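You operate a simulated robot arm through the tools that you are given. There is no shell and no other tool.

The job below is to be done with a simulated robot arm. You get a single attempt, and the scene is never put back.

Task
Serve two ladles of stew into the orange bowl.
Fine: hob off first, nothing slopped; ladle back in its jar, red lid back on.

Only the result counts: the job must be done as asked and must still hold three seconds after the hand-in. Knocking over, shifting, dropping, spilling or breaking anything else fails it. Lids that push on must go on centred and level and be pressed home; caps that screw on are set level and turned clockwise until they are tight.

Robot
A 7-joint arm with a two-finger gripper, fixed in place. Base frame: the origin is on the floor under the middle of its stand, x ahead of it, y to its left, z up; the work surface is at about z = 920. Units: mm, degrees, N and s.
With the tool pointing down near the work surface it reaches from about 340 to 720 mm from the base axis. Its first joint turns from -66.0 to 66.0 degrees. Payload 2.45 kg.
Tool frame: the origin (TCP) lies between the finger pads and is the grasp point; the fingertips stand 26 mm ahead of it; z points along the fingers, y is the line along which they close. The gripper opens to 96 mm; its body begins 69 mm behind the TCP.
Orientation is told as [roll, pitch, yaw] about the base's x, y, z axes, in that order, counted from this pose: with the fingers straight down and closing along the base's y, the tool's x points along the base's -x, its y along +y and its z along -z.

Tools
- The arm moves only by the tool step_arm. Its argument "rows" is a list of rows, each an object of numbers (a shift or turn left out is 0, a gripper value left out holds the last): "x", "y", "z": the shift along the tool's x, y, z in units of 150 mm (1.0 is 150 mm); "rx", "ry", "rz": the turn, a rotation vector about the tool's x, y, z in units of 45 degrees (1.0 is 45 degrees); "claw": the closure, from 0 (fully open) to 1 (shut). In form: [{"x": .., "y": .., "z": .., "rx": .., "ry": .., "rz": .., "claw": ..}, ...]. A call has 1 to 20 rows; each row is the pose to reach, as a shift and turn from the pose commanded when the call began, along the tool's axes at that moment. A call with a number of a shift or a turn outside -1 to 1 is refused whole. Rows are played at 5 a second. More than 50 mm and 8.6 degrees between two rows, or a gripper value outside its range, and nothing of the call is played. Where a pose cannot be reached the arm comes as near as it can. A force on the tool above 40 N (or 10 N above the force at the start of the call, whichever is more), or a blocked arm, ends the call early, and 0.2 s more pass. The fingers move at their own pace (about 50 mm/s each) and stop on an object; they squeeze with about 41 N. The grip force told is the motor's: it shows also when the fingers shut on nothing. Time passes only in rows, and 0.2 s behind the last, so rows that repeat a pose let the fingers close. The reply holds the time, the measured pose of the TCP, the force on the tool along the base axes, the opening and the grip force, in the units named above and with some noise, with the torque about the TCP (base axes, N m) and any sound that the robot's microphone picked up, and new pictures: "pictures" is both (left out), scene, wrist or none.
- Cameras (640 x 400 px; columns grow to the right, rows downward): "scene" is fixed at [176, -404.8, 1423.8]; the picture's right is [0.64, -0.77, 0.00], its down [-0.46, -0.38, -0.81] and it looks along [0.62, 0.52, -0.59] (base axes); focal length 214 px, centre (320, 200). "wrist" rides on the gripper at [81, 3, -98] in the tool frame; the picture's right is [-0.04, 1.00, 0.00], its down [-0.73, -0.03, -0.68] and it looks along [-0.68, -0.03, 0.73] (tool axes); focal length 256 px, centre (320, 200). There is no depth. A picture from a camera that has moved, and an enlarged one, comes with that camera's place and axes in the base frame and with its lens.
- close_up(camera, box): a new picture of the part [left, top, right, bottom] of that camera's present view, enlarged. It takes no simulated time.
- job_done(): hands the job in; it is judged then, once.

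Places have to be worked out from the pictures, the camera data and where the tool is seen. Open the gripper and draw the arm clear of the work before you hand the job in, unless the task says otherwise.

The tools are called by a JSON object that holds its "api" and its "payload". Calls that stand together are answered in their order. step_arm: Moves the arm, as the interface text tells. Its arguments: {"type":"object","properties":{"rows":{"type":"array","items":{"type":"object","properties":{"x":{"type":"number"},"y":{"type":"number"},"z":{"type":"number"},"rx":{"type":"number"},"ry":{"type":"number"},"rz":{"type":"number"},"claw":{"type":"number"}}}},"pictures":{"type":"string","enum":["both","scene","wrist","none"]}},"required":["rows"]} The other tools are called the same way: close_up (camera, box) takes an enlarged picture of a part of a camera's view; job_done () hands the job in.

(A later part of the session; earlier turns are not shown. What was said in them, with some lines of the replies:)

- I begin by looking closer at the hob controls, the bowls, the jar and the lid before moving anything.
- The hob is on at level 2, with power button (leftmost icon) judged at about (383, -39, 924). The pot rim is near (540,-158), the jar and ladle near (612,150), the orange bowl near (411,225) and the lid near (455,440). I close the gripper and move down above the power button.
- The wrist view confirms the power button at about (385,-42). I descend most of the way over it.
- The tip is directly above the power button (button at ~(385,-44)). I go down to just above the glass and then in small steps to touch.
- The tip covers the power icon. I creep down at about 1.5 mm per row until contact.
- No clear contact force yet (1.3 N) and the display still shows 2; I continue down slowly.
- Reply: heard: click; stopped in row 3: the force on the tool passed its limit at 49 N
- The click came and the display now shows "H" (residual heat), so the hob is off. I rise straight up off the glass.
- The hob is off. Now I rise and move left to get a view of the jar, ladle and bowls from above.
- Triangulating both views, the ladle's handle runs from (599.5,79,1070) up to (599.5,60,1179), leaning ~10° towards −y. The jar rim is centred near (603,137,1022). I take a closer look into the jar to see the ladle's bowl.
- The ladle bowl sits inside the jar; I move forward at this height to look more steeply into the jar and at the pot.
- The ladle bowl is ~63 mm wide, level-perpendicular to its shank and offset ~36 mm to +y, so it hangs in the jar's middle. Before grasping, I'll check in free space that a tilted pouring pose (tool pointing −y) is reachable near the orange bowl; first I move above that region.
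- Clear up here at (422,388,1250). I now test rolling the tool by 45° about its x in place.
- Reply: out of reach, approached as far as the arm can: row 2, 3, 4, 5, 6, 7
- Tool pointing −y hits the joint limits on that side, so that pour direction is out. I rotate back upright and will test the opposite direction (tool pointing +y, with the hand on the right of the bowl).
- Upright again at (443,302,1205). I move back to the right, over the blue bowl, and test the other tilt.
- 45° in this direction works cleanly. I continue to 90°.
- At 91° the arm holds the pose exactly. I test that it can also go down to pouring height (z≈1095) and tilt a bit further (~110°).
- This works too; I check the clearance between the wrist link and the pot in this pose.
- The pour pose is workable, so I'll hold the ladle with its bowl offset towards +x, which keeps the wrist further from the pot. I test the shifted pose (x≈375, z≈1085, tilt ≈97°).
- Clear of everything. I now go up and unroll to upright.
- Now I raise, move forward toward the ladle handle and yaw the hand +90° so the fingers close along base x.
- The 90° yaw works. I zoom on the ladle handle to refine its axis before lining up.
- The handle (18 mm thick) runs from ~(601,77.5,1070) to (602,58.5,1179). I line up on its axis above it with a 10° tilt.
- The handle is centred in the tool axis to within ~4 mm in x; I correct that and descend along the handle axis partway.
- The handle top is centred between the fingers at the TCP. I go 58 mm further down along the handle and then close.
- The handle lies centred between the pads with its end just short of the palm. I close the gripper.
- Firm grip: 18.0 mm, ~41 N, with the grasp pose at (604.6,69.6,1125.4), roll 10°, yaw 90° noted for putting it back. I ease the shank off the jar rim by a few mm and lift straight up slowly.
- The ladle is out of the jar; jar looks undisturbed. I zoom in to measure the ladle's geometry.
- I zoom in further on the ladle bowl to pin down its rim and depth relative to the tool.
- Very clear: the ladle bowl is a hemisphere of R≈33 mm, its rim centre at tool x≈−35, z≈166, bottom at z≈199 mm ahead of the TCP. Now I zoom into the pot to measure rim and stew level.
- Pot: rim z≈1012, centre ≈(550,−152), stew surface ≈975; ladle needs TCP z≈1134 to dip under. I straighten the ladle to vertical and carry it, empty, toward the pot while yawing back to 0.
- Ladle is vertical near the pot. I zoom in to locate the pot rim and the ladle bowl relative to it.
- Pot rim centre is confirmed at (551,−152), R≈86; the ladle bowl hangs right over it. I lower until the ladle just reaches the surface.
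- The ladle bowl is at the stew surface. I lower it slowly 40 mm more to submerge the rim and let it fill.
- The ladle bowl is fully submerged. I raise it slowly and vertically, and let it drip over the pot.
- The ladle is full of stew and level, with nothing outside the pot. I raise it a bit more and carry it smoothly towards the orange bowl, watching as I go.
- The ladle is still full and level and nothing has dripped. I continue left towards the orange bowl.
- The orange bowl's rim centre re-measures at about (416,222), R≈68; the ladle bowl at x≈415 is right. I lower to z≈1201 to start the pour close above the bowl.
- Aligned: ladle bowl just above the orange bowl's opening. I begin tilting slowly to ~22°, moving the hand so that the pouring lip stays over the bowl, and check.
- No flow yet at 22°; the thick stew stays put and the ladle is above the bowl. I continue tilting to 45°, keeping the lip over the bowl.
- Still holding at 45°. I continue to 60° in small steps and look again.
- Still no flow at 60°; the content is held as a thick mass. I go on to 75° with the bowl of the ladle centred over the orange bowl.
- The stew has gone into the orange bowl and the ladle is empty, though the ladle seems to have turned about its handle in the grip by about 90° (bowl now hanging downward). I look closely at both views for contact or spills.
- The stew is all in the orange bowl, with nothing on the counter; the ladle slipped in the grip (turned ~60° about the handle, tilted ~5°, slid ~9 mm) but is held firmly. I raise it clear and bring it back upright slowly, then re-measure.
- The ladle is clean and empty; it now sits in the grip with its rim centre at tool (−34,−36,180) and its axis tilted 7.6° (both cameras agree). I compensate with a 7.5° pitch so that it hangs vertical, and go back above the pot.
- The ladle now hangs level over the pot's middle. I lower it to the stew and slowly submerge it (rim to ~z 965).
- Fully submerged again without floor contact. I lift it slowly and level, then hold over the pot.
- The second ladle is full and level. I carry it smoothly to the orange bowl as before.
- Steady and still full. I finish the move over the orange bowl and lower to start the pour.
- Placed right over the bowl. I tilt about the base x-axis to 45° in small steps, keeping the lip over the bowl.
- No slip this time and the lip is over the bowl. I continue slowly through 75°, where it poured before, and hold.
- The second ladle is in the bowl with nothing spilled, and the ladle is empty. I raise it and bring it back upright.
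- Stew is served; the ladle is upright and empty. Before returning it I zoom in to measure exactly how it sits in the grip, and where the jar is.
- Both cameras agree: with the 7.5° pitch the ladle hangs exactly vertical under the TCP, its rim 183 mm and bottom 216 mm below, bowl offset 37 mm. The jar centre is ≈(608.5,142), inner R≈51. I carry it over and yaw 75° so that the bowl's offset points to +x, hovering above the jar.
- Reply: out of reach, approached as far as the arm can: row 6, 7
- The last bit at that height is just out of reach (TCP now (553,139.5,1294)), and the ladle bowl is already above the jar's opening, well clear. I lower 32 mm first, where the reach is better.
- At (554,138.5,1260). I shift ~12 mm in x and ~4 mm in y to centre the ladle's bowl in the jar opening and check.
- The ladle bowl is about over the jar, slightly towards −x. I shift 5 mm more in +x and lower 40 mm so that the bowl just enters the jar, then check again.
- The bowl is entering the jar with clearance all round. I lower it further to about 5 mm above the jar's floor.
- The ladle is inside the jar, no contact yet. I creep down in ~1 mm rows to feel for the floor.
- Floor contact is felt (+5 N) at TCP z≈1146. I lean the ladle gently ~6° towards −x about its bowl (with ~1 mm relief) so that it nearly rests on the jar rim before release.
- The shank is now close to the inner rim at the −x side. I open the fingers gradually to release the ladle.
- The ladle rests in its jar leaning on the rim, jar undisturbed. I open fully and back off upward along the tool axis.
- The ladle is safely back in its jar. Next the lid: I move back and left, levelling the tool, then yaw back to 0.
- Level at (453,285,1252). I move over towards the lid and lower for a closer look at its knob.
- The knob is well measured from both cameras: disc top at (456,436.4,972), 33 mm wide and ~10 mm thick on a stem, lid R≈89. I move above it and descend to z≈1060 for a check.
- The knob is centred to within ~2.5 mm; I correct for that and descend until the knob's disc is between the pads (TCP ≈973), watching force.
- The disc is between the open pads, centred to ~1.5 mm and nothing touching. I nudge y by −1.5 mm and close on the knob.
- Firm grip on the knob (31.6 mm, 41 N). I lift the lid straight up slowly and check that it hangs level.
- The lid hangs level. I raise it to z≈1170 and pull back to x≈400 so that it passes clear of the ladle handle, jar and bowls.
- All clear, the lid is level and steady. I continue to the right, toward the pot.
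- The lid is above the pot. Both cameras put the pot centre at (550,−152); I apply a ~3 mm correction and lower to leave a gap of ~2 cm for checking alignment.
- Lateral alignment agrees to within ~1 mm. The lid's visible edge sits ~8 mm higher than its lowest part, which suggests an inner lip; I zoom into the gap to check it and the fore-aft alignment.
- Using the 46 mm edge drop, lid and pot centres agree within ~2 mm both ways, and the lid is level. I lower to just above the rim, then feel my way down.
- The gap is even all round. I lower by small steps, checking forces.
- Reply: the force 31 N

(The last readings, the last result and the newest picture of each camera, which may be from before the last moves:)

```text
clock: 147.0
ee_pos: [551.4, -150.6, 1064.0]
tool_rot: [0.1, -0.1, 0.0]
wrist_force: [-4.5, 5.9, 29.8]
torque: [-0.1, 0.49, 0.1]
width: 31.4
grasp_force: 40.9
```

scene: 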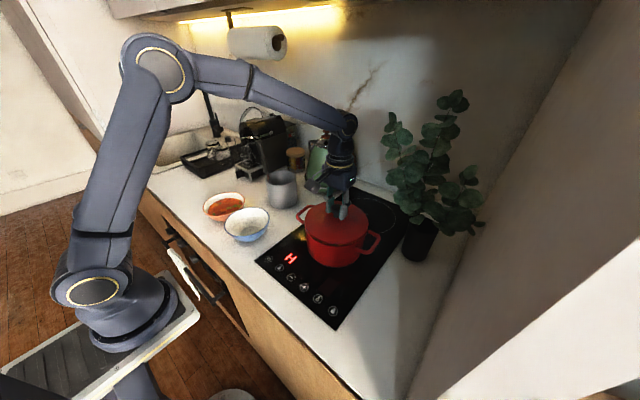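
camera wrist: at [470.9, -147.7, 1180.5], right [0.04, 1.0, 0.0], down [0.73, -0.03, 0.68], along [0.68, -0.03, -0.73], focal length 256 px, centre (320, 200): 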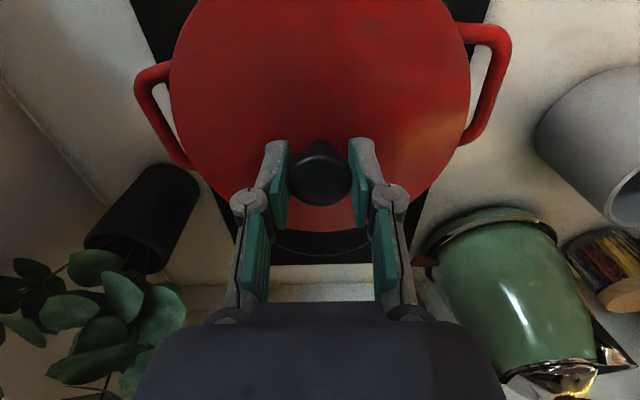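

Contact at about TCP 1066, first on the +x side. I back off 3 mm to relieve it and look at the gap.

{"api": "step_arm", "payload": {"rows": [{"z": -0.01}, {"z": -0.02}, {"z": -0.02}], "pictures": "both"}}

{"api": "close_up", "payload": {"camera": "scene", "box": [300, 205, 380, 260]}}

{"api": "close_up", "payload": {"camera": "wrist", "box": [140, 0, 500, 240]}}

```text
clock: 147.8
ee_pos: [550.0, -152.3, 1064.0]
tool_rot: [0.2, 0.3, 0.0]
wrist_force: [-0.7, -0.7, -1.5]
torque: [0.04, 0.0, 0.0]
width: 31.2
grasp_force: 41.4
camera wrist: at [469.4, -148.6, 1162.3], right [0.04, 1.0, 0.0], down [0.74, -0.03, 0.68], along [0.68, -0.03, -0.74], focal length 256 px, centre (320, 200)
```

scene: 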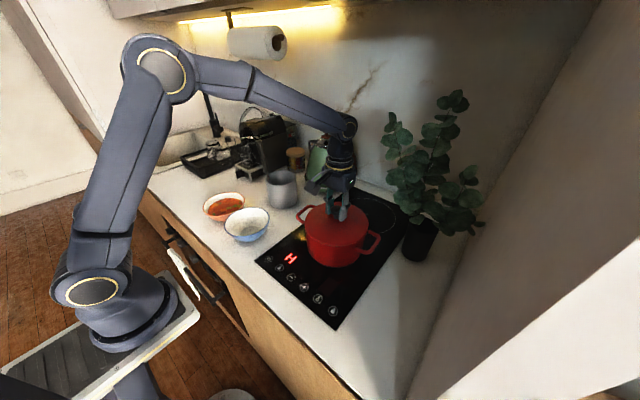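
wrist: 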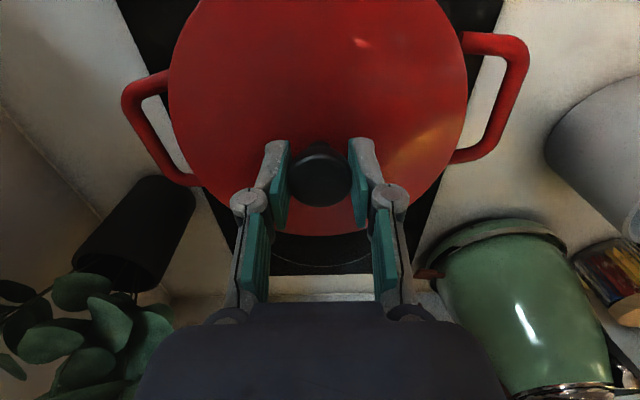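

```text
7.27 times, centred on (340, 232) of scene
camera zoom: at [176.1, -404.8, 1423.8], right [0.64, -0.77, 0.0], down [-0.46, -0.38, -0.81], along [0.62, 0.52, -0.59], focal length 1560 px, centre (174, -36)
```

zoom: 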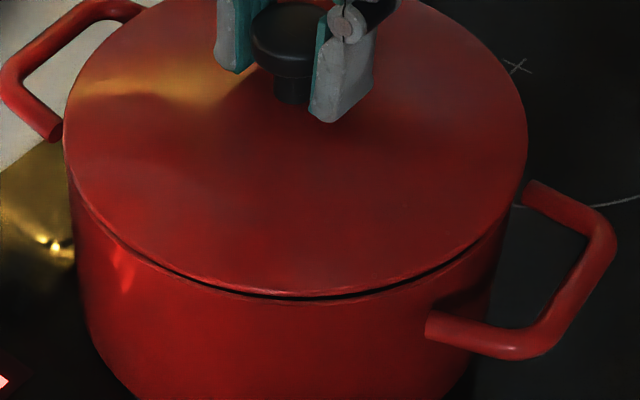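

```text
1.67 times, centred on (320, 120) of wrist
camera zoom: at [469.4, -148.6, 1162.3], right [0.04, 1.0, 0.0], down [0.74, -0.03, 0.68], along [0.68, -0.03, -0.74], focal length 427 px, centre (320, 333)
```

zoom: 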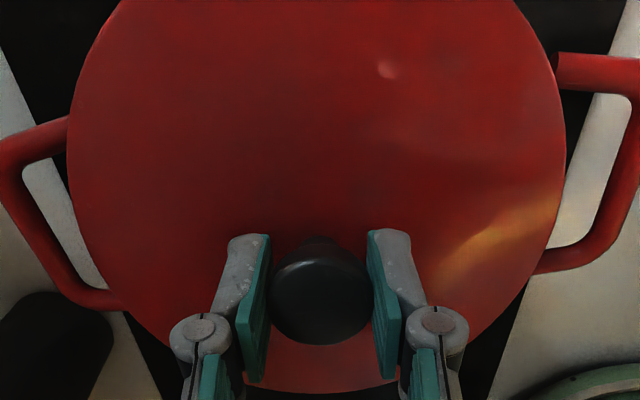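

The lid is nearly home (about 3 mm gap in front, slightly more on the right); the lateral forces suggested it should go ~1.5 mm to −x and ~1 mm to +y. I shift by that and lower again gently.

{"api": "step_arm", "payload": {"rows": [{"x": 0.01, "y": 0.0067, "z": 0.0}, {"x": 0.01, "y": 0.0067, "z": 0.007}, {"x": 0.01, "y": 0.0067, "z": 0.014}, {"x": 0.01, "y": 0.0067, "z": 0.014}], "pictures": "scene"}}

{"api": "close_up", "payload": {"camera": "scene", "box": [300, 205, 380, 260]}}

```text
clock: 148.8
ee_pos: [550.4, -150.8, 1063.3]
tool_rot: [0.1, 0.0, -0.1]
wrist_force: [-0.6, 0.7, -1.1]
torque: [0.02, -0.07, 0.0]
width: 31.2
grasp_force: 40.7
```

scene: 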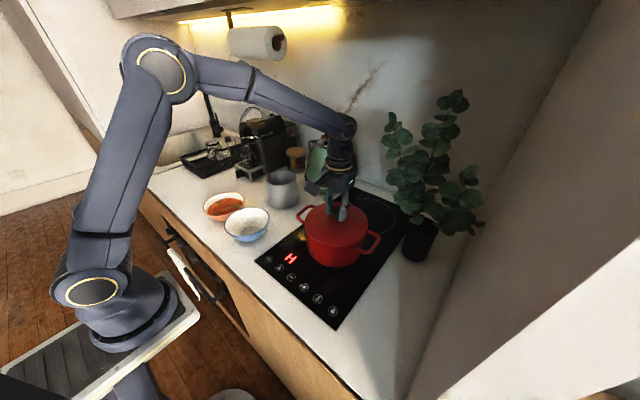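

```text
7.27 times, centred on (340, 232) of scene
camera zoom: at [176.0, -404.8, 1423.8], right [0.64, -0.77, 0.0], down [-0.46, -0.38, -0.81], along [0.62, 0.52, -0.59], focal length 1560 px, centre (174, -36)
```

zoom: 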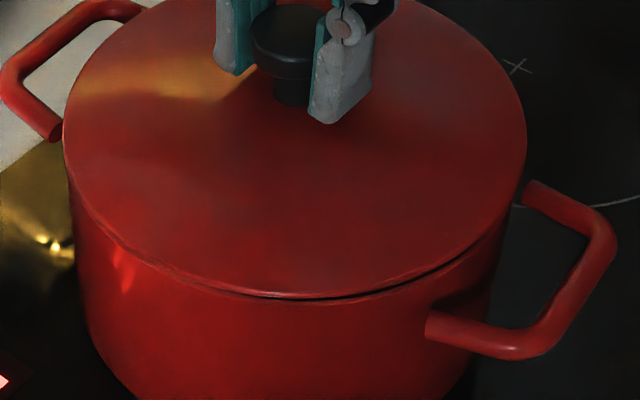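

The gap has nearly closed, with no resistance. I continue in ~1 mm steps.

{"api": "step_arm", "payload": {"rows": [{"z": 0.006}, {"z": 0.012}, {"z": 0.012}], "pictures": "scene"}}

{"api": "close_up", "payload": {"camera": "scene", "box": [300, 205, 380, 260]}}

```text
clock: 149.6
ee_pos: [550.4, -150.8, 1062.4]
tool_rot: [-0.1, -0.2, 0.0]
wrist_force: [-7.0, -2.3, 18.5]
torque: [0.09, 0.23, 0.09]
width: 31.3
grasp_force: 41.3
```

scene: 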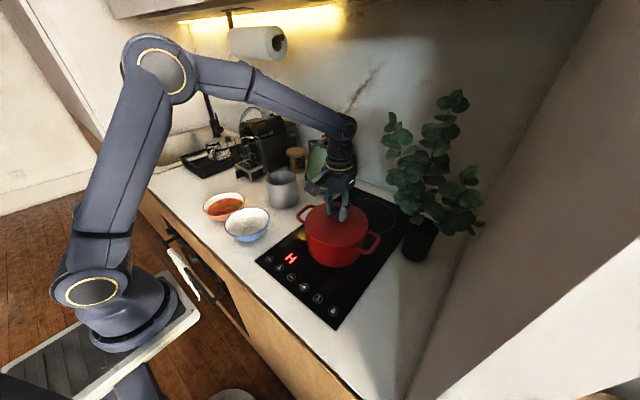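

```text
7.27 times, centred on (340, 232) of scene
camera zoom: at [175.5, -404.7, 1423.9], right [0.64, -0.77, 0.0], down [-0.45, -0.38, -0.81], along [0.62, 0.52, -0.59], focal length 1560 px, centre (174, -36)
```

zoom: 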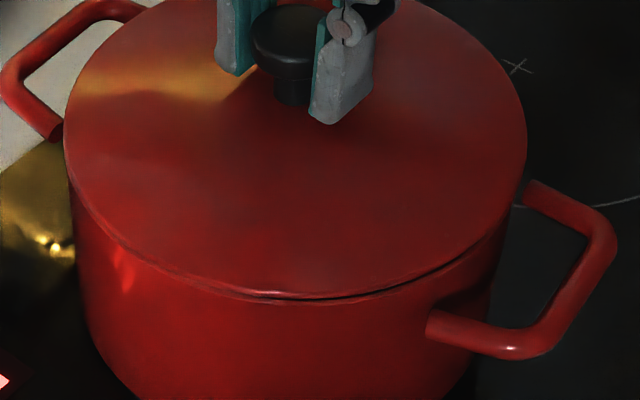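

Evenly distributed contact (18 N) now. I zoom in at the edges to judge whether it is seated and centred.

{"api": "close_up", "payload": {"camera": "scene", "box": [300, 205, 335, 245]}}

{"api": "close_up", "payload": {"camera": "scene", "box": [345, 205, 385, 245]}}

{"api": "close_up", "payload": {"camera": "scene", "box": [320, 225, 370, 255]}}

```text
10.00 times, centred on (318, 225) of scene
camera zoom: at [175.5, -404.7, 1423.9], right [0.64, -0.77, 0.0], down [-0.45, -0.38, -0.81], along [0.62, 0.52, -0.59], focal length 2145 px, centre (345, -50)
```

zoom: 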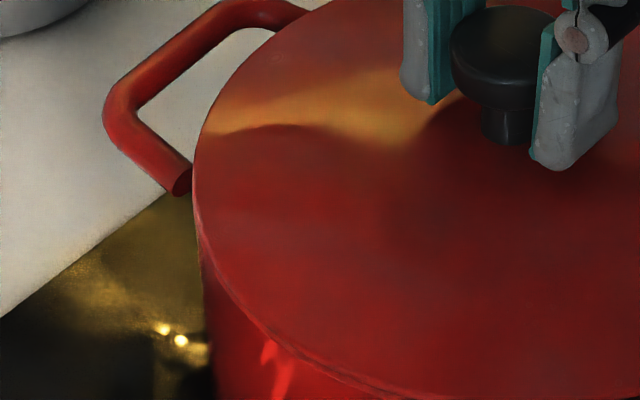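

```text
10.00 times, centred on (365, 225) of scene
camera zoom: at [175.5, -404.7, 1423.9], right [0.64, -0.77, 0.0], down [-0.45, -0.38, -0.81], along [0.62, 0.52, -0.59], focal length 2145 px, centre (-130, -50)
```

zoom: 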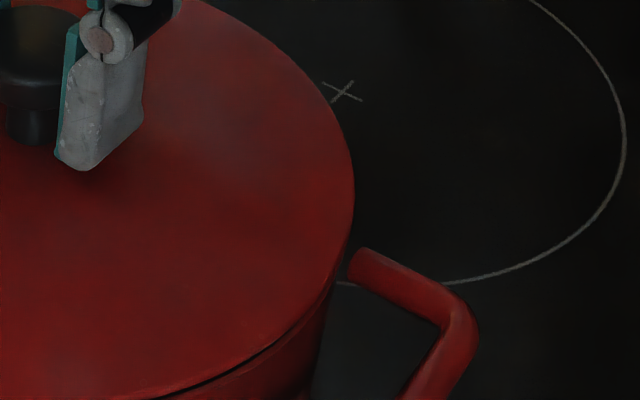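

```text
12.80 times, centred on (345, 240) of scene
camera zoom: at [175.5, -404.7, 1423.9], right [0.64, -0.77, 0.0], down [-0.45, -0.38, -0.81], along [0.62, 0.52, -0.59], focal length 2745 px, centre (0, -312)
```

zoom: 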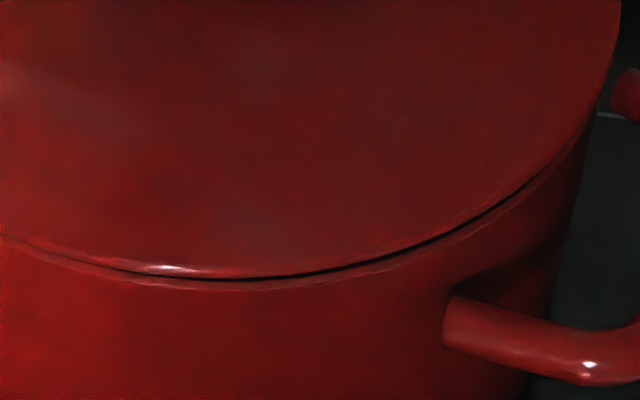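

There's still a slight gap front-right, and the first touch was on the +x side, so the lid probably needs to go a bit more to −x. I lift 3 mm, shift 2 mm in −x, and lower again.

{"api": "step_arm", "payload": {"rows": [{"z": -0.012}, {"z": -0.024}, {"z": -0.024, "x": 0.007}, {"z": -0.024, "x": 0.0135}, {"z": -0.016, "x": 0.0135}, {"z": -0.008, "x": 0.0135}, {"z": 0.0, "x": 0.0135}, {"z": 0.0, "x": 0.0135}], "pictures": "scene"}}

{"api": "close_up", "payload": {"camera": "scene", "box": [320, 225, 370, 255]}}

{"api": "close_up", "payload": {"camera": "scene", "box": [300, 205, 380, 260]}}

```text
clock: 151.4
ee_pos: [547.4, -151.2, 1062.0]
tool_rot: [-0.1, -0.1, -0.2]
wrist_force: [6.2, -8.8, 14.3]
torque: [-0.05, 0.9, 0.1]
width: 31.6
grasp_force: 40.9
```

scene: 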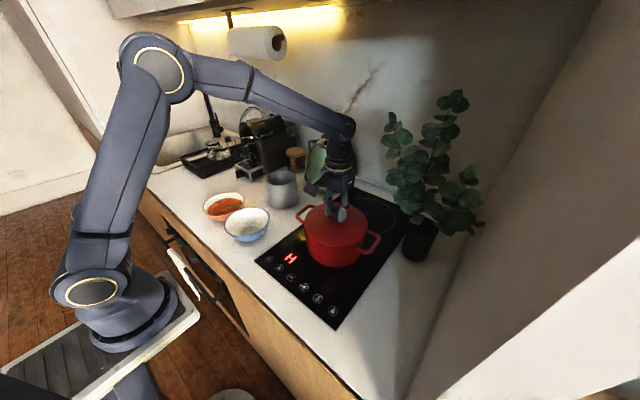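

```text
12.80 times, centred on (345, 240) of scene
camera zoom: at [176.0, -404.9, 1423.8], right [0.64, -0.77, 0.0], down [-0.46, -0.38, -0.81], along [0.62, 0.52, -0.59], focal length 2745 px, centre (0, -312)
```

zoom: 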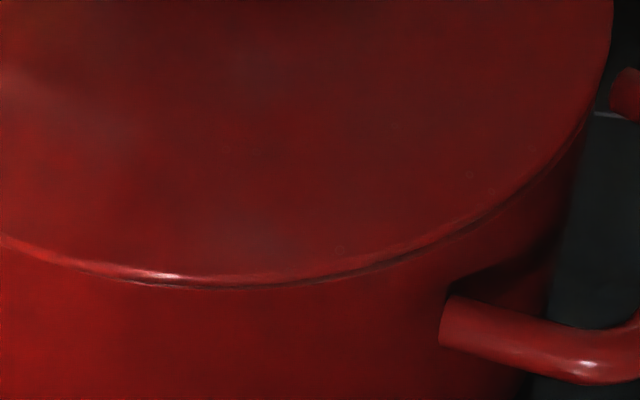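

```text
7.27 times, centred on (340, 232) of scene
camera zoom: at [176.0, -404.9, 1423.8], right [0.64, -0.77, 0.0], down [-0.46, -0.38, -0.81], along [0.62, 0.52, -0.59], focal length 1560 px, centre (174, -36)
```

zoom: 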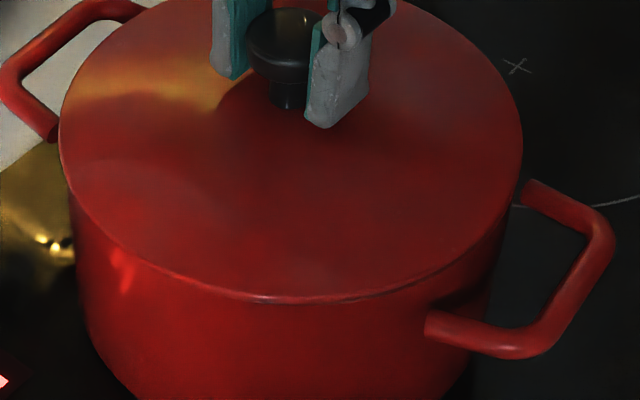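

Now the force shows contact at −x and +y, so the best centre lies between: about x 549.5, y −151. I ease up, shift +1.3 mm in x and −0.7 mm in y, and press down in small steps.

{"api": "step_arm", "payload": {"rows": [{"z": -0.012}, {"z": -0.012, "x": -0.0087, "y": -0.0047}, {"z": -0.006, "x": -0.0087, "y": -0.0047}, {"z": 0.0, "x": -0.0087, "y": -0.0047}, {"z": 0.006, "x": -0.0087, "y": -0.0047}, {"z": 0.006, "x": -0.0087, "y": -0.0047}], "pictures": "scene"}}

{"api": "close_up", "payload": {"camera": "scene", "box": [320, 225, 370, 255]}}

```text
clock: 152.8
ee_pos: [549.2, -151.2, 1060.2]
tool_rot: [0.1, 0.2, 0.0]
wrist_force: [-10.5, 9.4, 8.8]
torque: [0.23, 0.94, -0.08]
width: 31.6
grasp_force: 40.6
```

scene: 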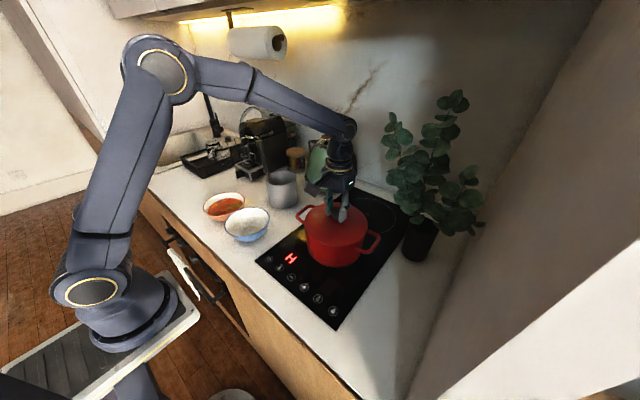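

```text
12.80 times, centred on (345, 240) of scene
camera zoom: at [175.6, -404.4, 1424.0], right [0.64, -0.77, 0.0], down [-0.45, -0.38, -0.81], along [0.62, 0.52, -0.59], focal length 2745 px, centre (0, -312)
```

zoom: 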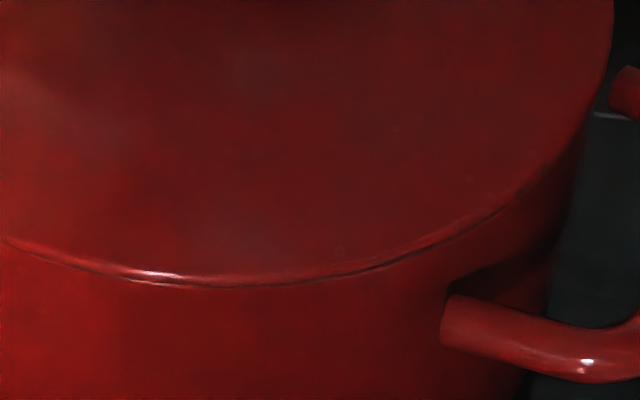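

The lid has gone down further (z≈1060). Lateral forces ask for a hair back to −x/+y; I make a 0.6 mm correction and press down a little more.

{"api": "step_arm", "payload": {"rows": [{"x": 0.004, "y": 0.0035, "z": 0.0}, {"x": 0.004, "y": 0.0035, "z": 0.005}, {"x": 0.004, "y": 0.0035, "z": 0.01}, {"x": 0.004, "y": 0.0035, "z": 0.01}], "pictures": "scene"}}

{"api": "close_up", "payload": {"camera": "scene", "box": [320, 225, 370, 255]}}

{"api": "close_up", "payload": {"camera": "scene", "box": [290, 180, 390, 275]}}

```text
clock: 153.8
ee_pos: [549.7, -151.2, 1059.5]
tool_rot: [-0.2, -0.1, -0.1]
wrist_force: [0.6, 2.6, 14.5]
torque: [0.02, 1.02, 0.13]
width: 31.3
grasp_force: 41.3
```

scene: 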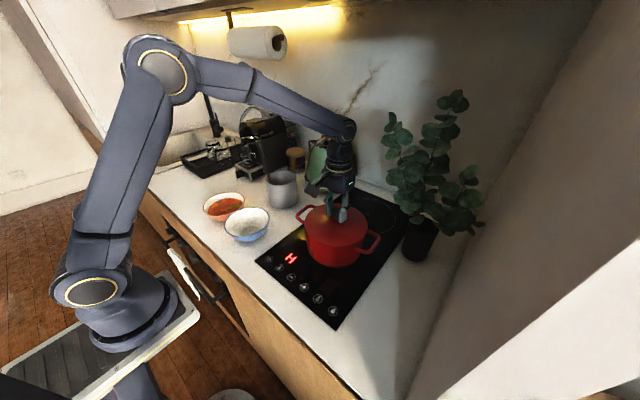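

```text
12.80 times, centred on (345, 240) of scene
camera zoom: at [175.8, -404.6, 1423.9], right [0.64, -0.77, 0.0], down [-0.46, -0.38, -0.81], along [0.62, 0.52, -0.59], focal length 2745 px, centre (0, -312)
```

zoom: 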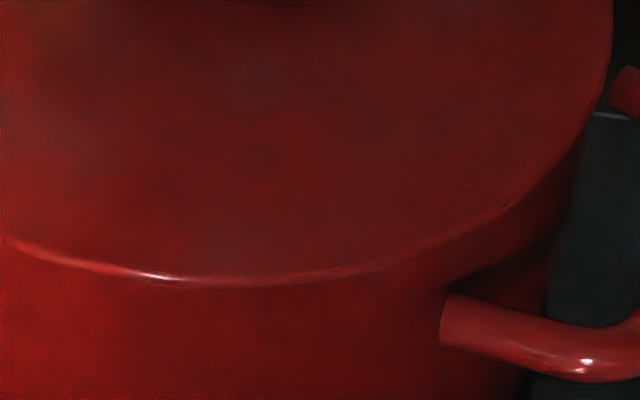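

```text
4.21 times, centred on (340, 228) of scene
camera zoom: at [175.8, -404.6, 1423.9], right [0.64, -0.77, 0.0], down [-0.46, -0.38, -0.81], along [0.62, 0.52, -0.59], focal length 903 px, centre (236, 84)
```

zoom: 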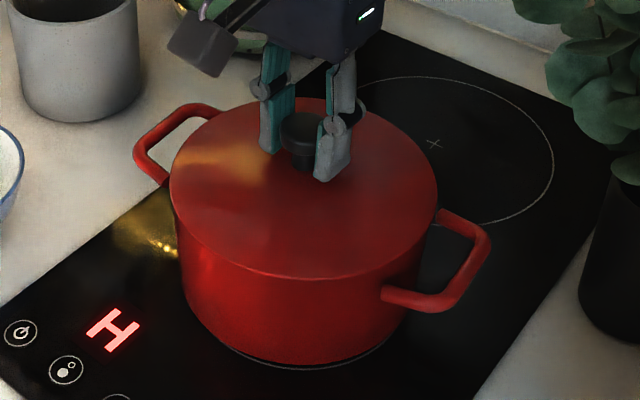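

The lid's edge now looks flush on the rim all along the front. I press ~1 mm more to bring the back home too.

{"api": "step_arm", "payload": {"rows": [{"z": 0.004}, {"z": 0.008}, {"z": 0.008}], "pictures": "scene"}}

{"api": "close_up", "payload": {"camera": "scene", "box": [290, 180, 390, 275]}}

```text
clock: 154.6
ee_pos: [550.5, -151.3, 1059.0]
tool_rot: [0.0, -0.2, -0.1]
wrist_force: [-2.2, 1.4, 34.1]
torque: [0.03, 0.01, 0.11]
width: 31.4
grasp_force: 41.3
```

scene: 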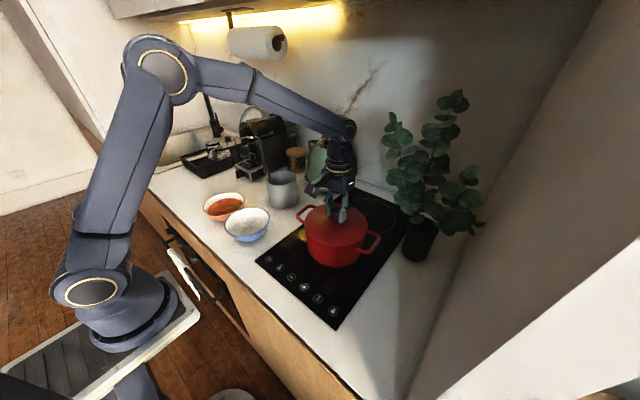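

```text
4.21 times, centred on (340, 228) of scene
camera zoom: at [175.4, -404.6, 1424.0], right [0.64, -0.77, 0.0], down [-0.45, -0.38, -0.81], along [0.62, 0.52, -0.59], focal length 903 px, centre (236, 84)
```

zoom: 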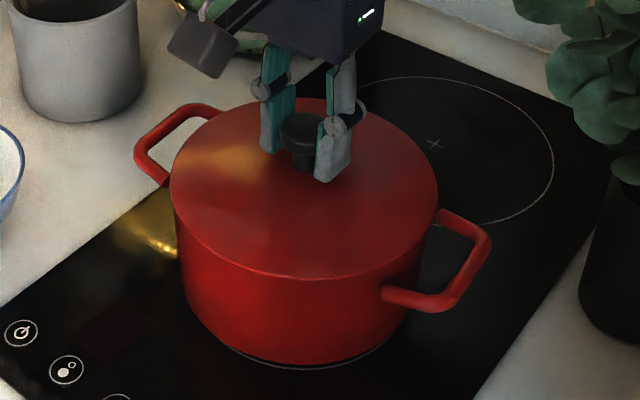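

The force is now 34 N with no tilting torque: seated evenly and level. I relieve the pressure and open the fingers.

{"api": "step_arm", "payload": {"rows": [{"z": -0.004}, {"z": -0.006}, {"z": -0.006, "claw": 0.6}, {"z": -0.006, "claw": 0.5}, {"z": -0.006, "claw": 0.35}, {"z": -0.006, "claw": 0.2}, {"z": -0.006, "claw": 0}, {"z": -0.006, "claw": 0}], "pictures": "both"}}

{"api": "close_up", "payload": {"camera": "scene", "box": [290, 180, 390, 275]}}

```text
clock: 156.4
ee_pos: [550.2, -151.3, 1058.0]
tool_rot: [0.0, 0.0, -0.1]
wrist_force: [0.3, -0.4, 0.1]
torque: [0.01, 0.0, -0.03]
width: 96.1
grasp_force: 0.1
camera wrist: at [468.3, -148.4, 1156.0], right [0.04, 1.0, 0.0], down [0.73, -0.03, 0.68], along [0.68, -0.03, -0.73], focal length 256 px, centre (320, 200)
```

scene: 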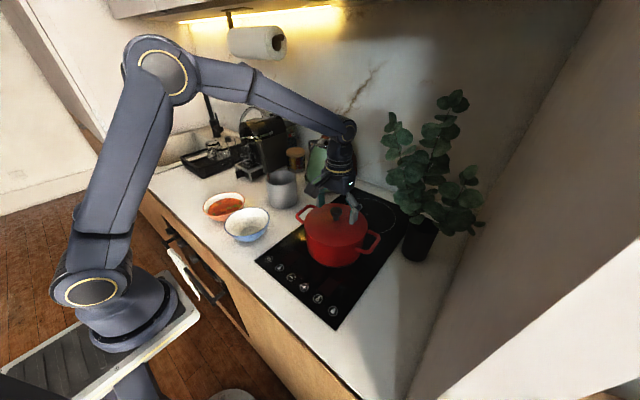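
wrist: 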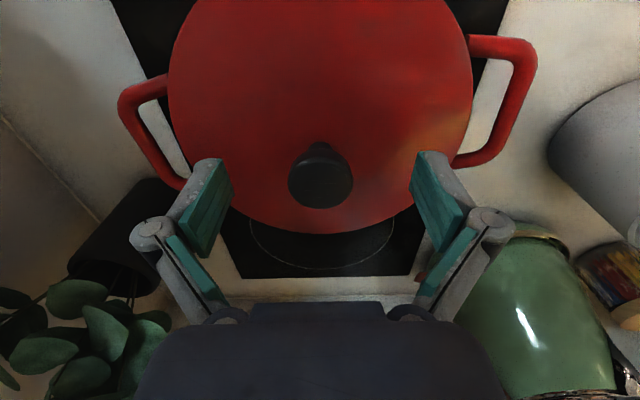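

```text
4.21 times, centred on (340, 228) of scene
camera zoom: at [176.0, -404.8, 1423.8], right [0.64, -0.77, 0.0], down [-0.46, -0.38, -0.81], along [0.62, 0.52, -0.59], focal length 903 px, centre (236, 84)
```

zoom: 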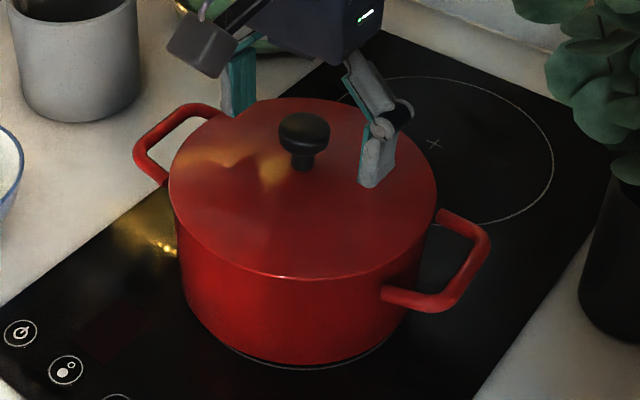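

The lid is released and looks level. I rise straight up and inspect it from above.

{"api": "step_arm", "payload": {"rows": [{"z": -0.05}, {"z": -0.15}, {"z": -0.3}, {"z": -0.5}, {"z": -0.7}, {"z": -0.85}, {"z": -0.85}], "pictures": "both"}}

{"api": "close_up", "payload": {"camera": "wrist", "box": [200, 0, 440, 160]}}

{"api": "close_up", "payload": {"camera": "scene", "box": [290, 180, 390, 275]}}

{"api": "close_up", "payload": {"camera": "scene", "box": [300, 205, 380, 260]}}

```text
clock: 158.0
ee_pos: [549.2, -148.5, 1187.9]
tool_rot: [0.0, -0.2, 0.0]
wrist_force: [0.1, 0.1, -0.5]
torque: [-0.02, 0.0, -0.01]
width: 96.2
grasp_force: 0.1
camera wrist: at [468.1, -146.0, 1284.5], right [0.04, 1.0, 0.0], down [0.73, -0.03, 0.68], along [0.68, -0.03, -0.73], focal length 256 px, centre (320, 200)
```

scene: 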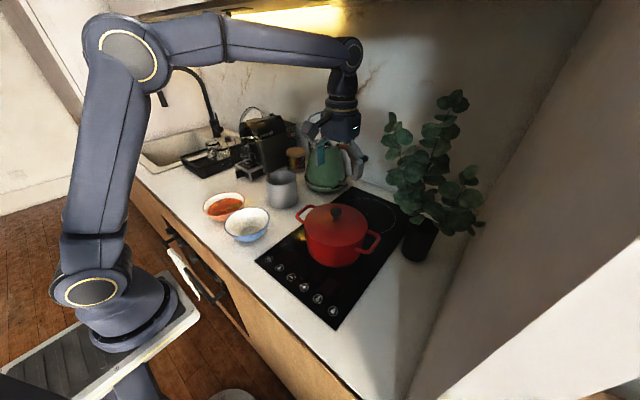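
wrist: 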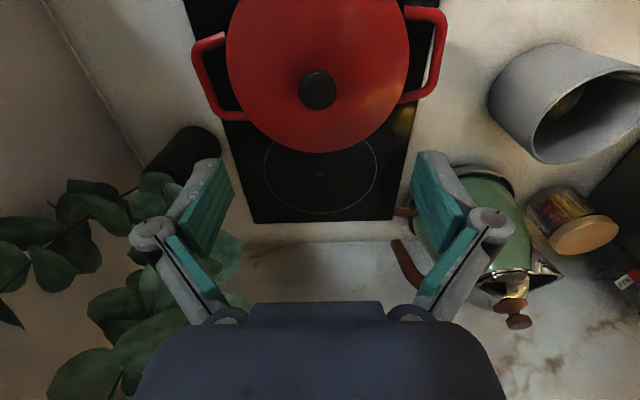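

```text
2.50 times, centred on (320, 80) of wrist
camera zoom: at [468.1, -146.0, 1284.5], right [0.04, 1.0, 0.0], down [0.73, -0.03, 0.68], along [0.68, -0.03, -0.73], focal length 640 px, centre (320, 500)
```

zoom: 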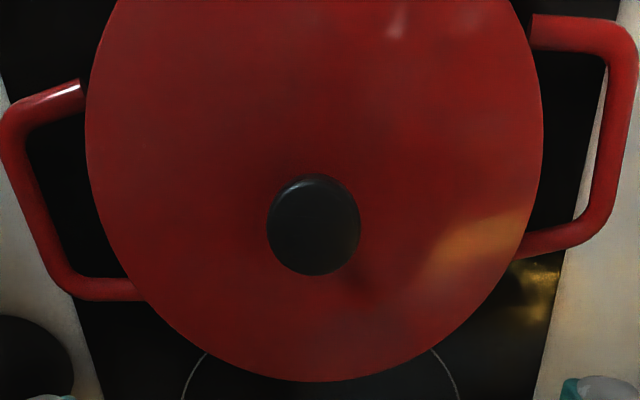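

```text
4.21 times, centred on (340, 228) of scene
camera zoom: at [176.0, -404.8, 1423.8], right [0.64, -0.77, 0.0], down [-0.46, -0.38, -0.81], along [0.62, 0.52, -0.59], focal length 903 px, centre (236, 84)
```

zoom: 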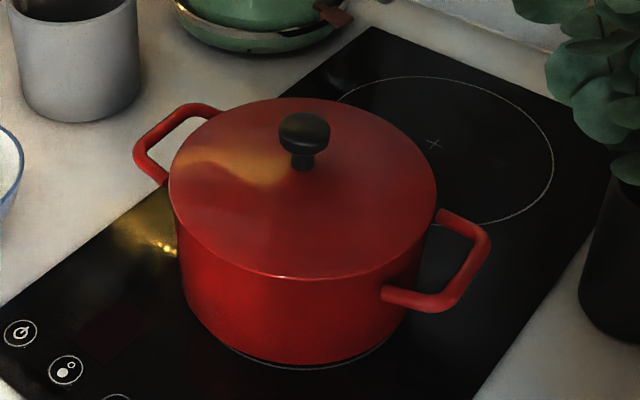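

```text
7.27 times, centred on (340, 232) of scene
camera zoom: at [176.0, -404.8, 1423.8], right [0.64, -0.77, 0.0], down [-0.46, -0.38, -0.81], along [0.62, 0.52, -0.59], focal length 1560 px, centre (174, -36)
```

zoom: 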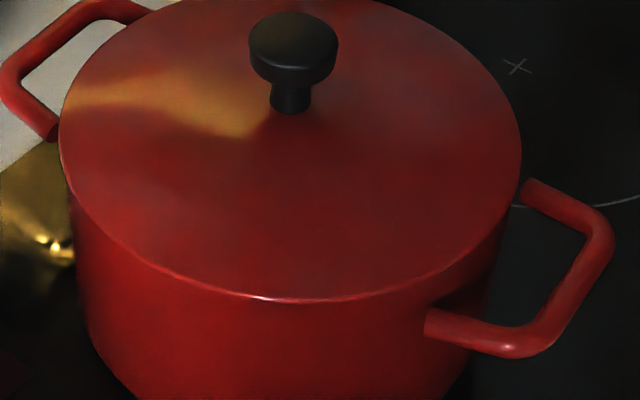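

The lid sits flush with an even overhang on both sides, and the pot has not moved. To be sure that it's pressed home, I close the gripper and come down on top of the knob for a gentle central push.

{"api": "step_arm", "payload": {"rows": [{"y": -0.015, "claw": 1}, {"y": -0.015, "claw": 1}, {"y": -0.015, "claw": 1}, {"y": -0.015, "claw": 1}, {"y": -0.015, "claw": 1}, {"y": -0.015, "z": 0.15, "claw": 1}, {"y": -0.015, "z": 0.3, "claw": 1}, {"y": -0.015, "z": 0.45, "claw": 1}, {"y": -0.015, "z": 0.56, "claw": 1}, {"y": -0.015, "z": 0.6, "claw": 1}, {"y": -0.015, "z": 0.62, "claw": 1}, {"y": -0.015, "z": 0.62, "claw": 1}], "pictures": "both"}}

{"api": "close_up", "payload": {"camera": "scene", "box": [300, 160, 380, 240]}}

```text
clock: 160.6
ee_pos: [549.3, -151.5, 1092.9]
tool_rot: [0.0, 0.2, -0.1]
wrist_force: [-0.3, -0.3, 0.6]
torque: [-0.01, 0.0, -0.01]
width: 0.0
grasp_force: 28.6
camera wrist: at [468.4, -148.6, 1190.6], right [0.04, 1.0, 0.0], down [0.73, -0.03, 0.68], along [0.68, -0.03, -0.73], focal length 256 px, centre (320, 200)
```

scene: 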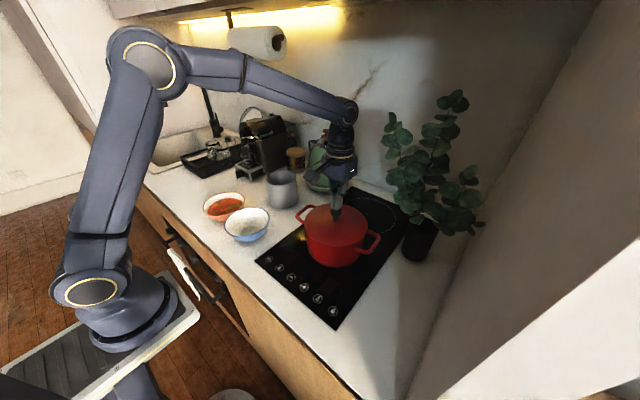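
wrist: 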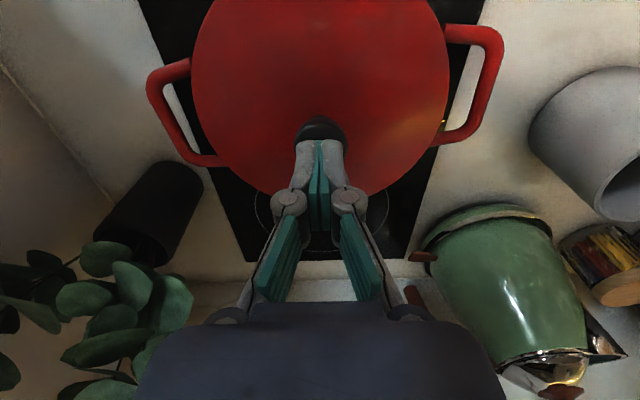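

```text
5.00 times, centred on (340, 200) of scene
camera zoom: at [176.0, -404.8, 1423.8], right [0.64, -0.77, 0.0], down [-0.46, -0.38, -0.81], along [0.62, 0.52, -0.59], focal length 1072 px, centre (220, 200)
```

zoom: 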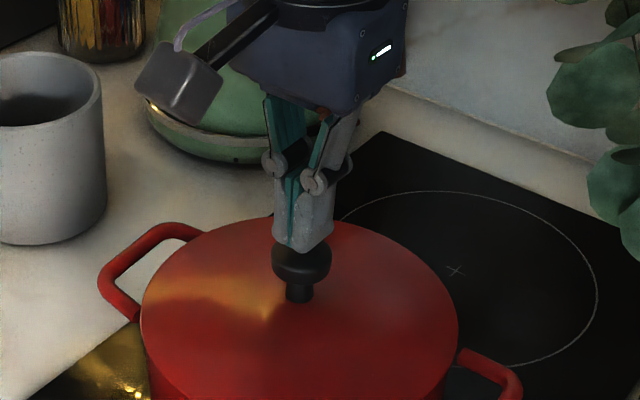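

The closed fingertips are right above the knob. I step down in ~1.5 mm rows until I feel contact, with a gentle push.

{"api": "step_arm", "payload": {"rows": [{"z": 0.015, "claw": 1}, {"z": 0.03, "claw": 1}, {"z": 0.045, "claw": 1}, {"z": 0.055, "claw": 1}, {"z": 0.055, "claw": 1}], "pictures": "none"}}

```text
clock: 161.8
ee_pos: [549.3, -151.7, 1085.2]
tool_rot: [-0.1, 0.0, 0.0]
wrist_force: [0.5, 1.0, 0.8]
torque: [0.01, 0.02, 0.01]
width: 5.8
grasp_force: 28.9
```

{"api": "step_arm", "payload": {"rows": [{"z": 0.006, "claw": 1}, {"z": 0.012, "claw": 1}, {"z": 0.012, "claw": 1}], "pictures": "none"}}

```text
clock: 162.6
ee_pos: [549.3, -153.2, 1083.9]
tool_rot: [0.0, -0.2, 0.1]
wrist_force: [-6.6, 4.0, 30.5]
torque: [0.12, 0.24, -0.04]
width: 5.9
grasp_force: 28.2
```

A 30 N push on the knob at the expected seated height: the lid is home. I lift off straight up.

{"api": "step_arm", "payload": {"rows": [{"z": -0.02, "claw": 1}, {"z": -0.1, "claw": 1}, {"z": -0.3, "claw": 1}, {"z": -0.5, "claw": 0.8}, {"z": -0.75, "claw": 0.5}, {"z": -1.0, "claw": 0.3}, {"z": -1.0, "claw": 0.3}], "pictures": "both"}}

{"api": "close_up", "payload": {"camera": "scene", "box": [290, 180, 390, 275]}}

{"api": "close_up", "payload": {"camera": "scene", "box": [170, 110, 330, 250]}}

```text
clock: 164.2
ee_pos: [548.2, -153.3, 1233.3]
tool_rot: [0.0, 0.1, -0.1]
wrist_force: [0.4, 0.1, 0.8]
torque: [0.02, 0.01, -0.01]
width: 67.3
grasp_force: 0.1
camera wrist: at [467.0, -150.4, 1331.4], right [0.04, 1.0, 0.0], down [0.73, -0.03, 0.68], along [0.68, -0.03, -0.73], focal length 256 px, centre (320, 200)
```

scene: 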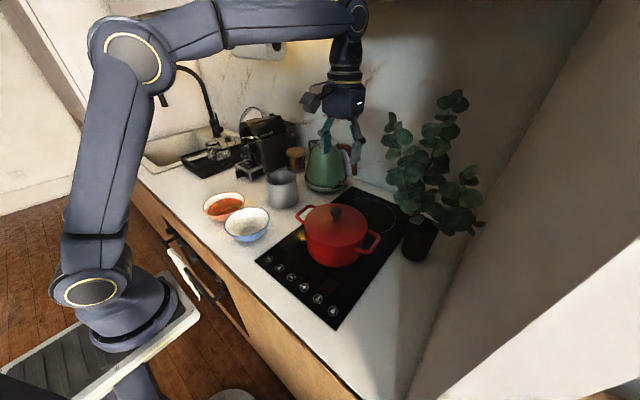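
wrist: 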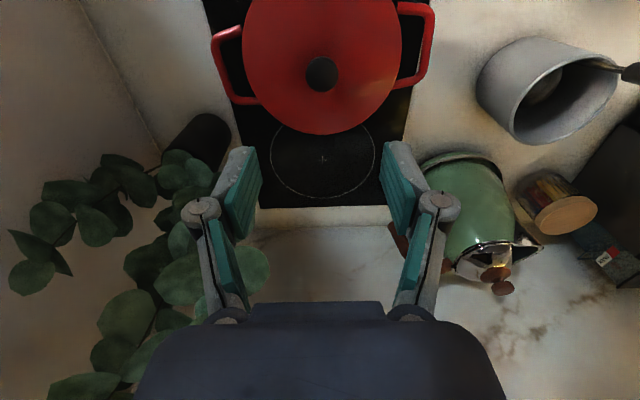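

```text
4.21 times, centred on (340, 228) of scene
camera zoom: at [176.0, -404.8, 1423.8], right [0.64, -0.77, 0.0], down [-0.46, -0.38, -0.81], along [0.62, 0.52, -0.59], focal length 903 px, centre (236, 84)
```

zoom: 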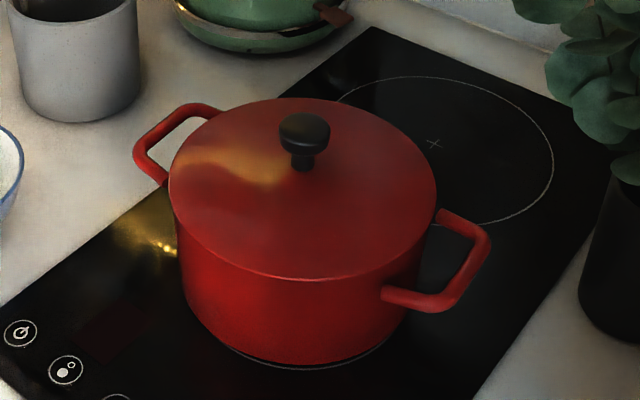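

```text
2.86 times, centred on (250, 180) of scene
camera zoom: at [176.0, -404.8, 1423.8], right [0.64, -0.77, 0.0], down [-0.46, -0.38, -0.81], along [0.62, 0.52, -0.59], focal length 613 px, centre (520, 257)
```

zoom: 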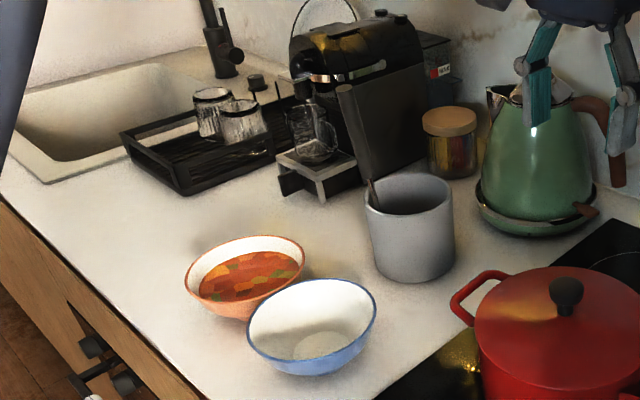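

Everything is in place: stew in the orange bowl, ladle in its jar, lid on, hob dark. I draw the arm back up to its starting area with the gripper open.

{"api": "step_arm", "payload": {"rows": [{"z": -0.15, "x": 0.15, "claw": 0}, {"z": -0.3, "x": 0.3, "y": 0.15, "claw": 0}, {"z": -0.45, "x": 0.45, "y": 0.35, "claw": 0}, {"z": -0.58, "x": 0.6, "y": 0.55, "claw": 0}, {"z": -0.58, "x": 0.76, "y": 0.75, "claw": 0}, {"z": -0.58, "x": 0.76, "y": 0.8, "claw": 0}, {"z": -0.58, "x": 0.76, "y": 0.8, "claw": 0}], "pictures": "both"}}

{"api": "close_up", "payload": {"camera": "scene", "box": [180, 140, 420, 340]}}

{"api": "close_up", "payload": {"camera": "wrist", "box": [160, 0, 640, 240]}}

```text
clock: 165.8
ee_pos: [435.6, -33.9, 1320.1]
tool_rot: [0.0, -0.1, 0.0]
wrist_force: [-0.8, 0.0, 0.3]
torque: [0.0, -0.03, -0.01]
width: 96.1
grasp_force: 0.0
camera wrist: at [354.7, -30.9, 1417.7], right [0.04, 1.0, 0.0], down [0.73, -0.03, 0.68], along [0.68, -0.03, -0.73], focal length 256 px, centre (320, 200)
```

scene: 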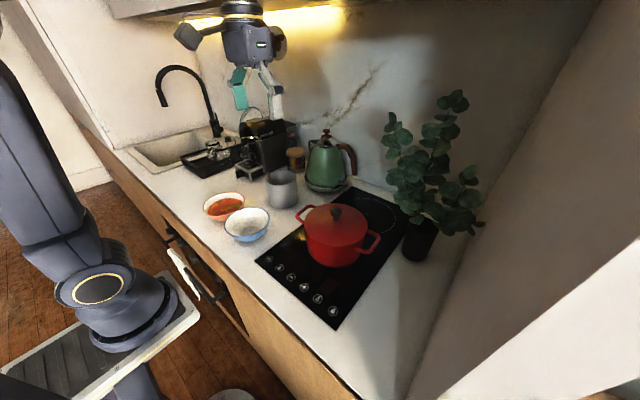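
wrist: 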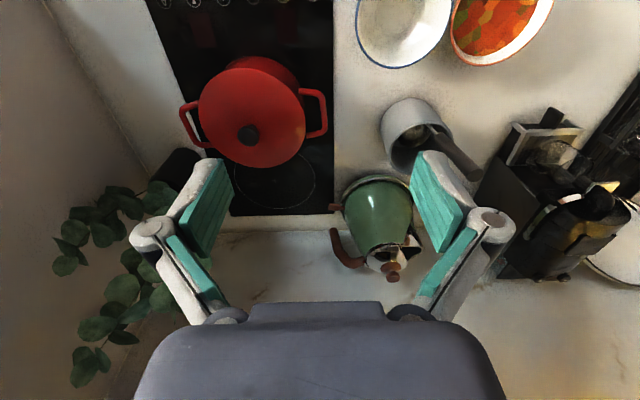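

```text
2.00 times, centred on (300, 240) of scene
camera zoom: at [176.0, -404.7, 1423.8], right [0.64, -0.77, 0.0], down [-0.46, -0.38, -0.81], along [0.62, 0.52, -0.59], focal length 429 px, centre (360, 120)
```

zoom: 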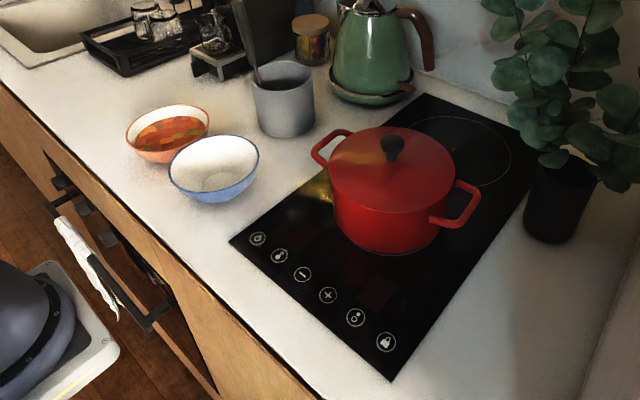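

```text
1.33 times, centred on (400, 120) of wrist
camera zoom: at [354.7, -30.9, 1417.7], right [0.04, 1.0, 0.0], down [0.73, -0.03, 0.68], along [0.68, -0.03, -0.73], focal length 341 px, centre (213, 307)
```

zoom: 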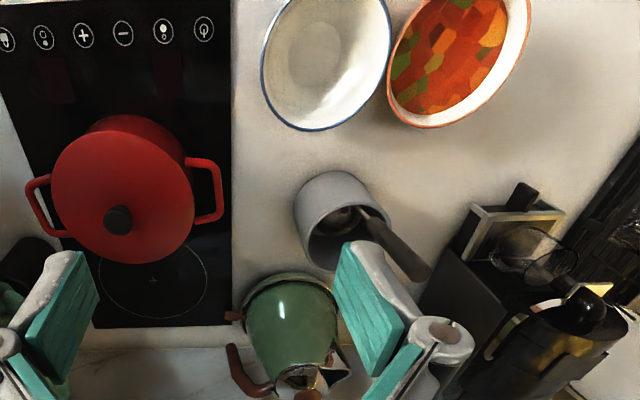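

All checks pass: the hob is off (display dark), two ladles are in the orange bowl, the ladle stands in its jar, and the red lid is seated level on the pot. There is nothing on the counter, and the arm is clear with the gripper open. I hand the job in.

{"api": "job_done", "payload": {}}

```text
The job is handed in.
```

The job is handed in, and the final pictures showed everything as asked:

- **Hob:** I switched it off before touching anything else, and the display is now dark.
- **Stew:** Two full ladles are in the orange bowl. I saw no drips or spills on the counter, the hob or the blue bowl.
- **Ladle:** It is back in its jar, leaning towards the arm's base, which is a different side from where it leaned at the start. It turned in the grip during the first pour, but nothing was lost.
- **Red lid:** It is centred and level on the pot. I pressed it down with about 34 N and then gave the knob a final 30 N push.

The gripper is open and the arm is back near its starting position, clear of the work.
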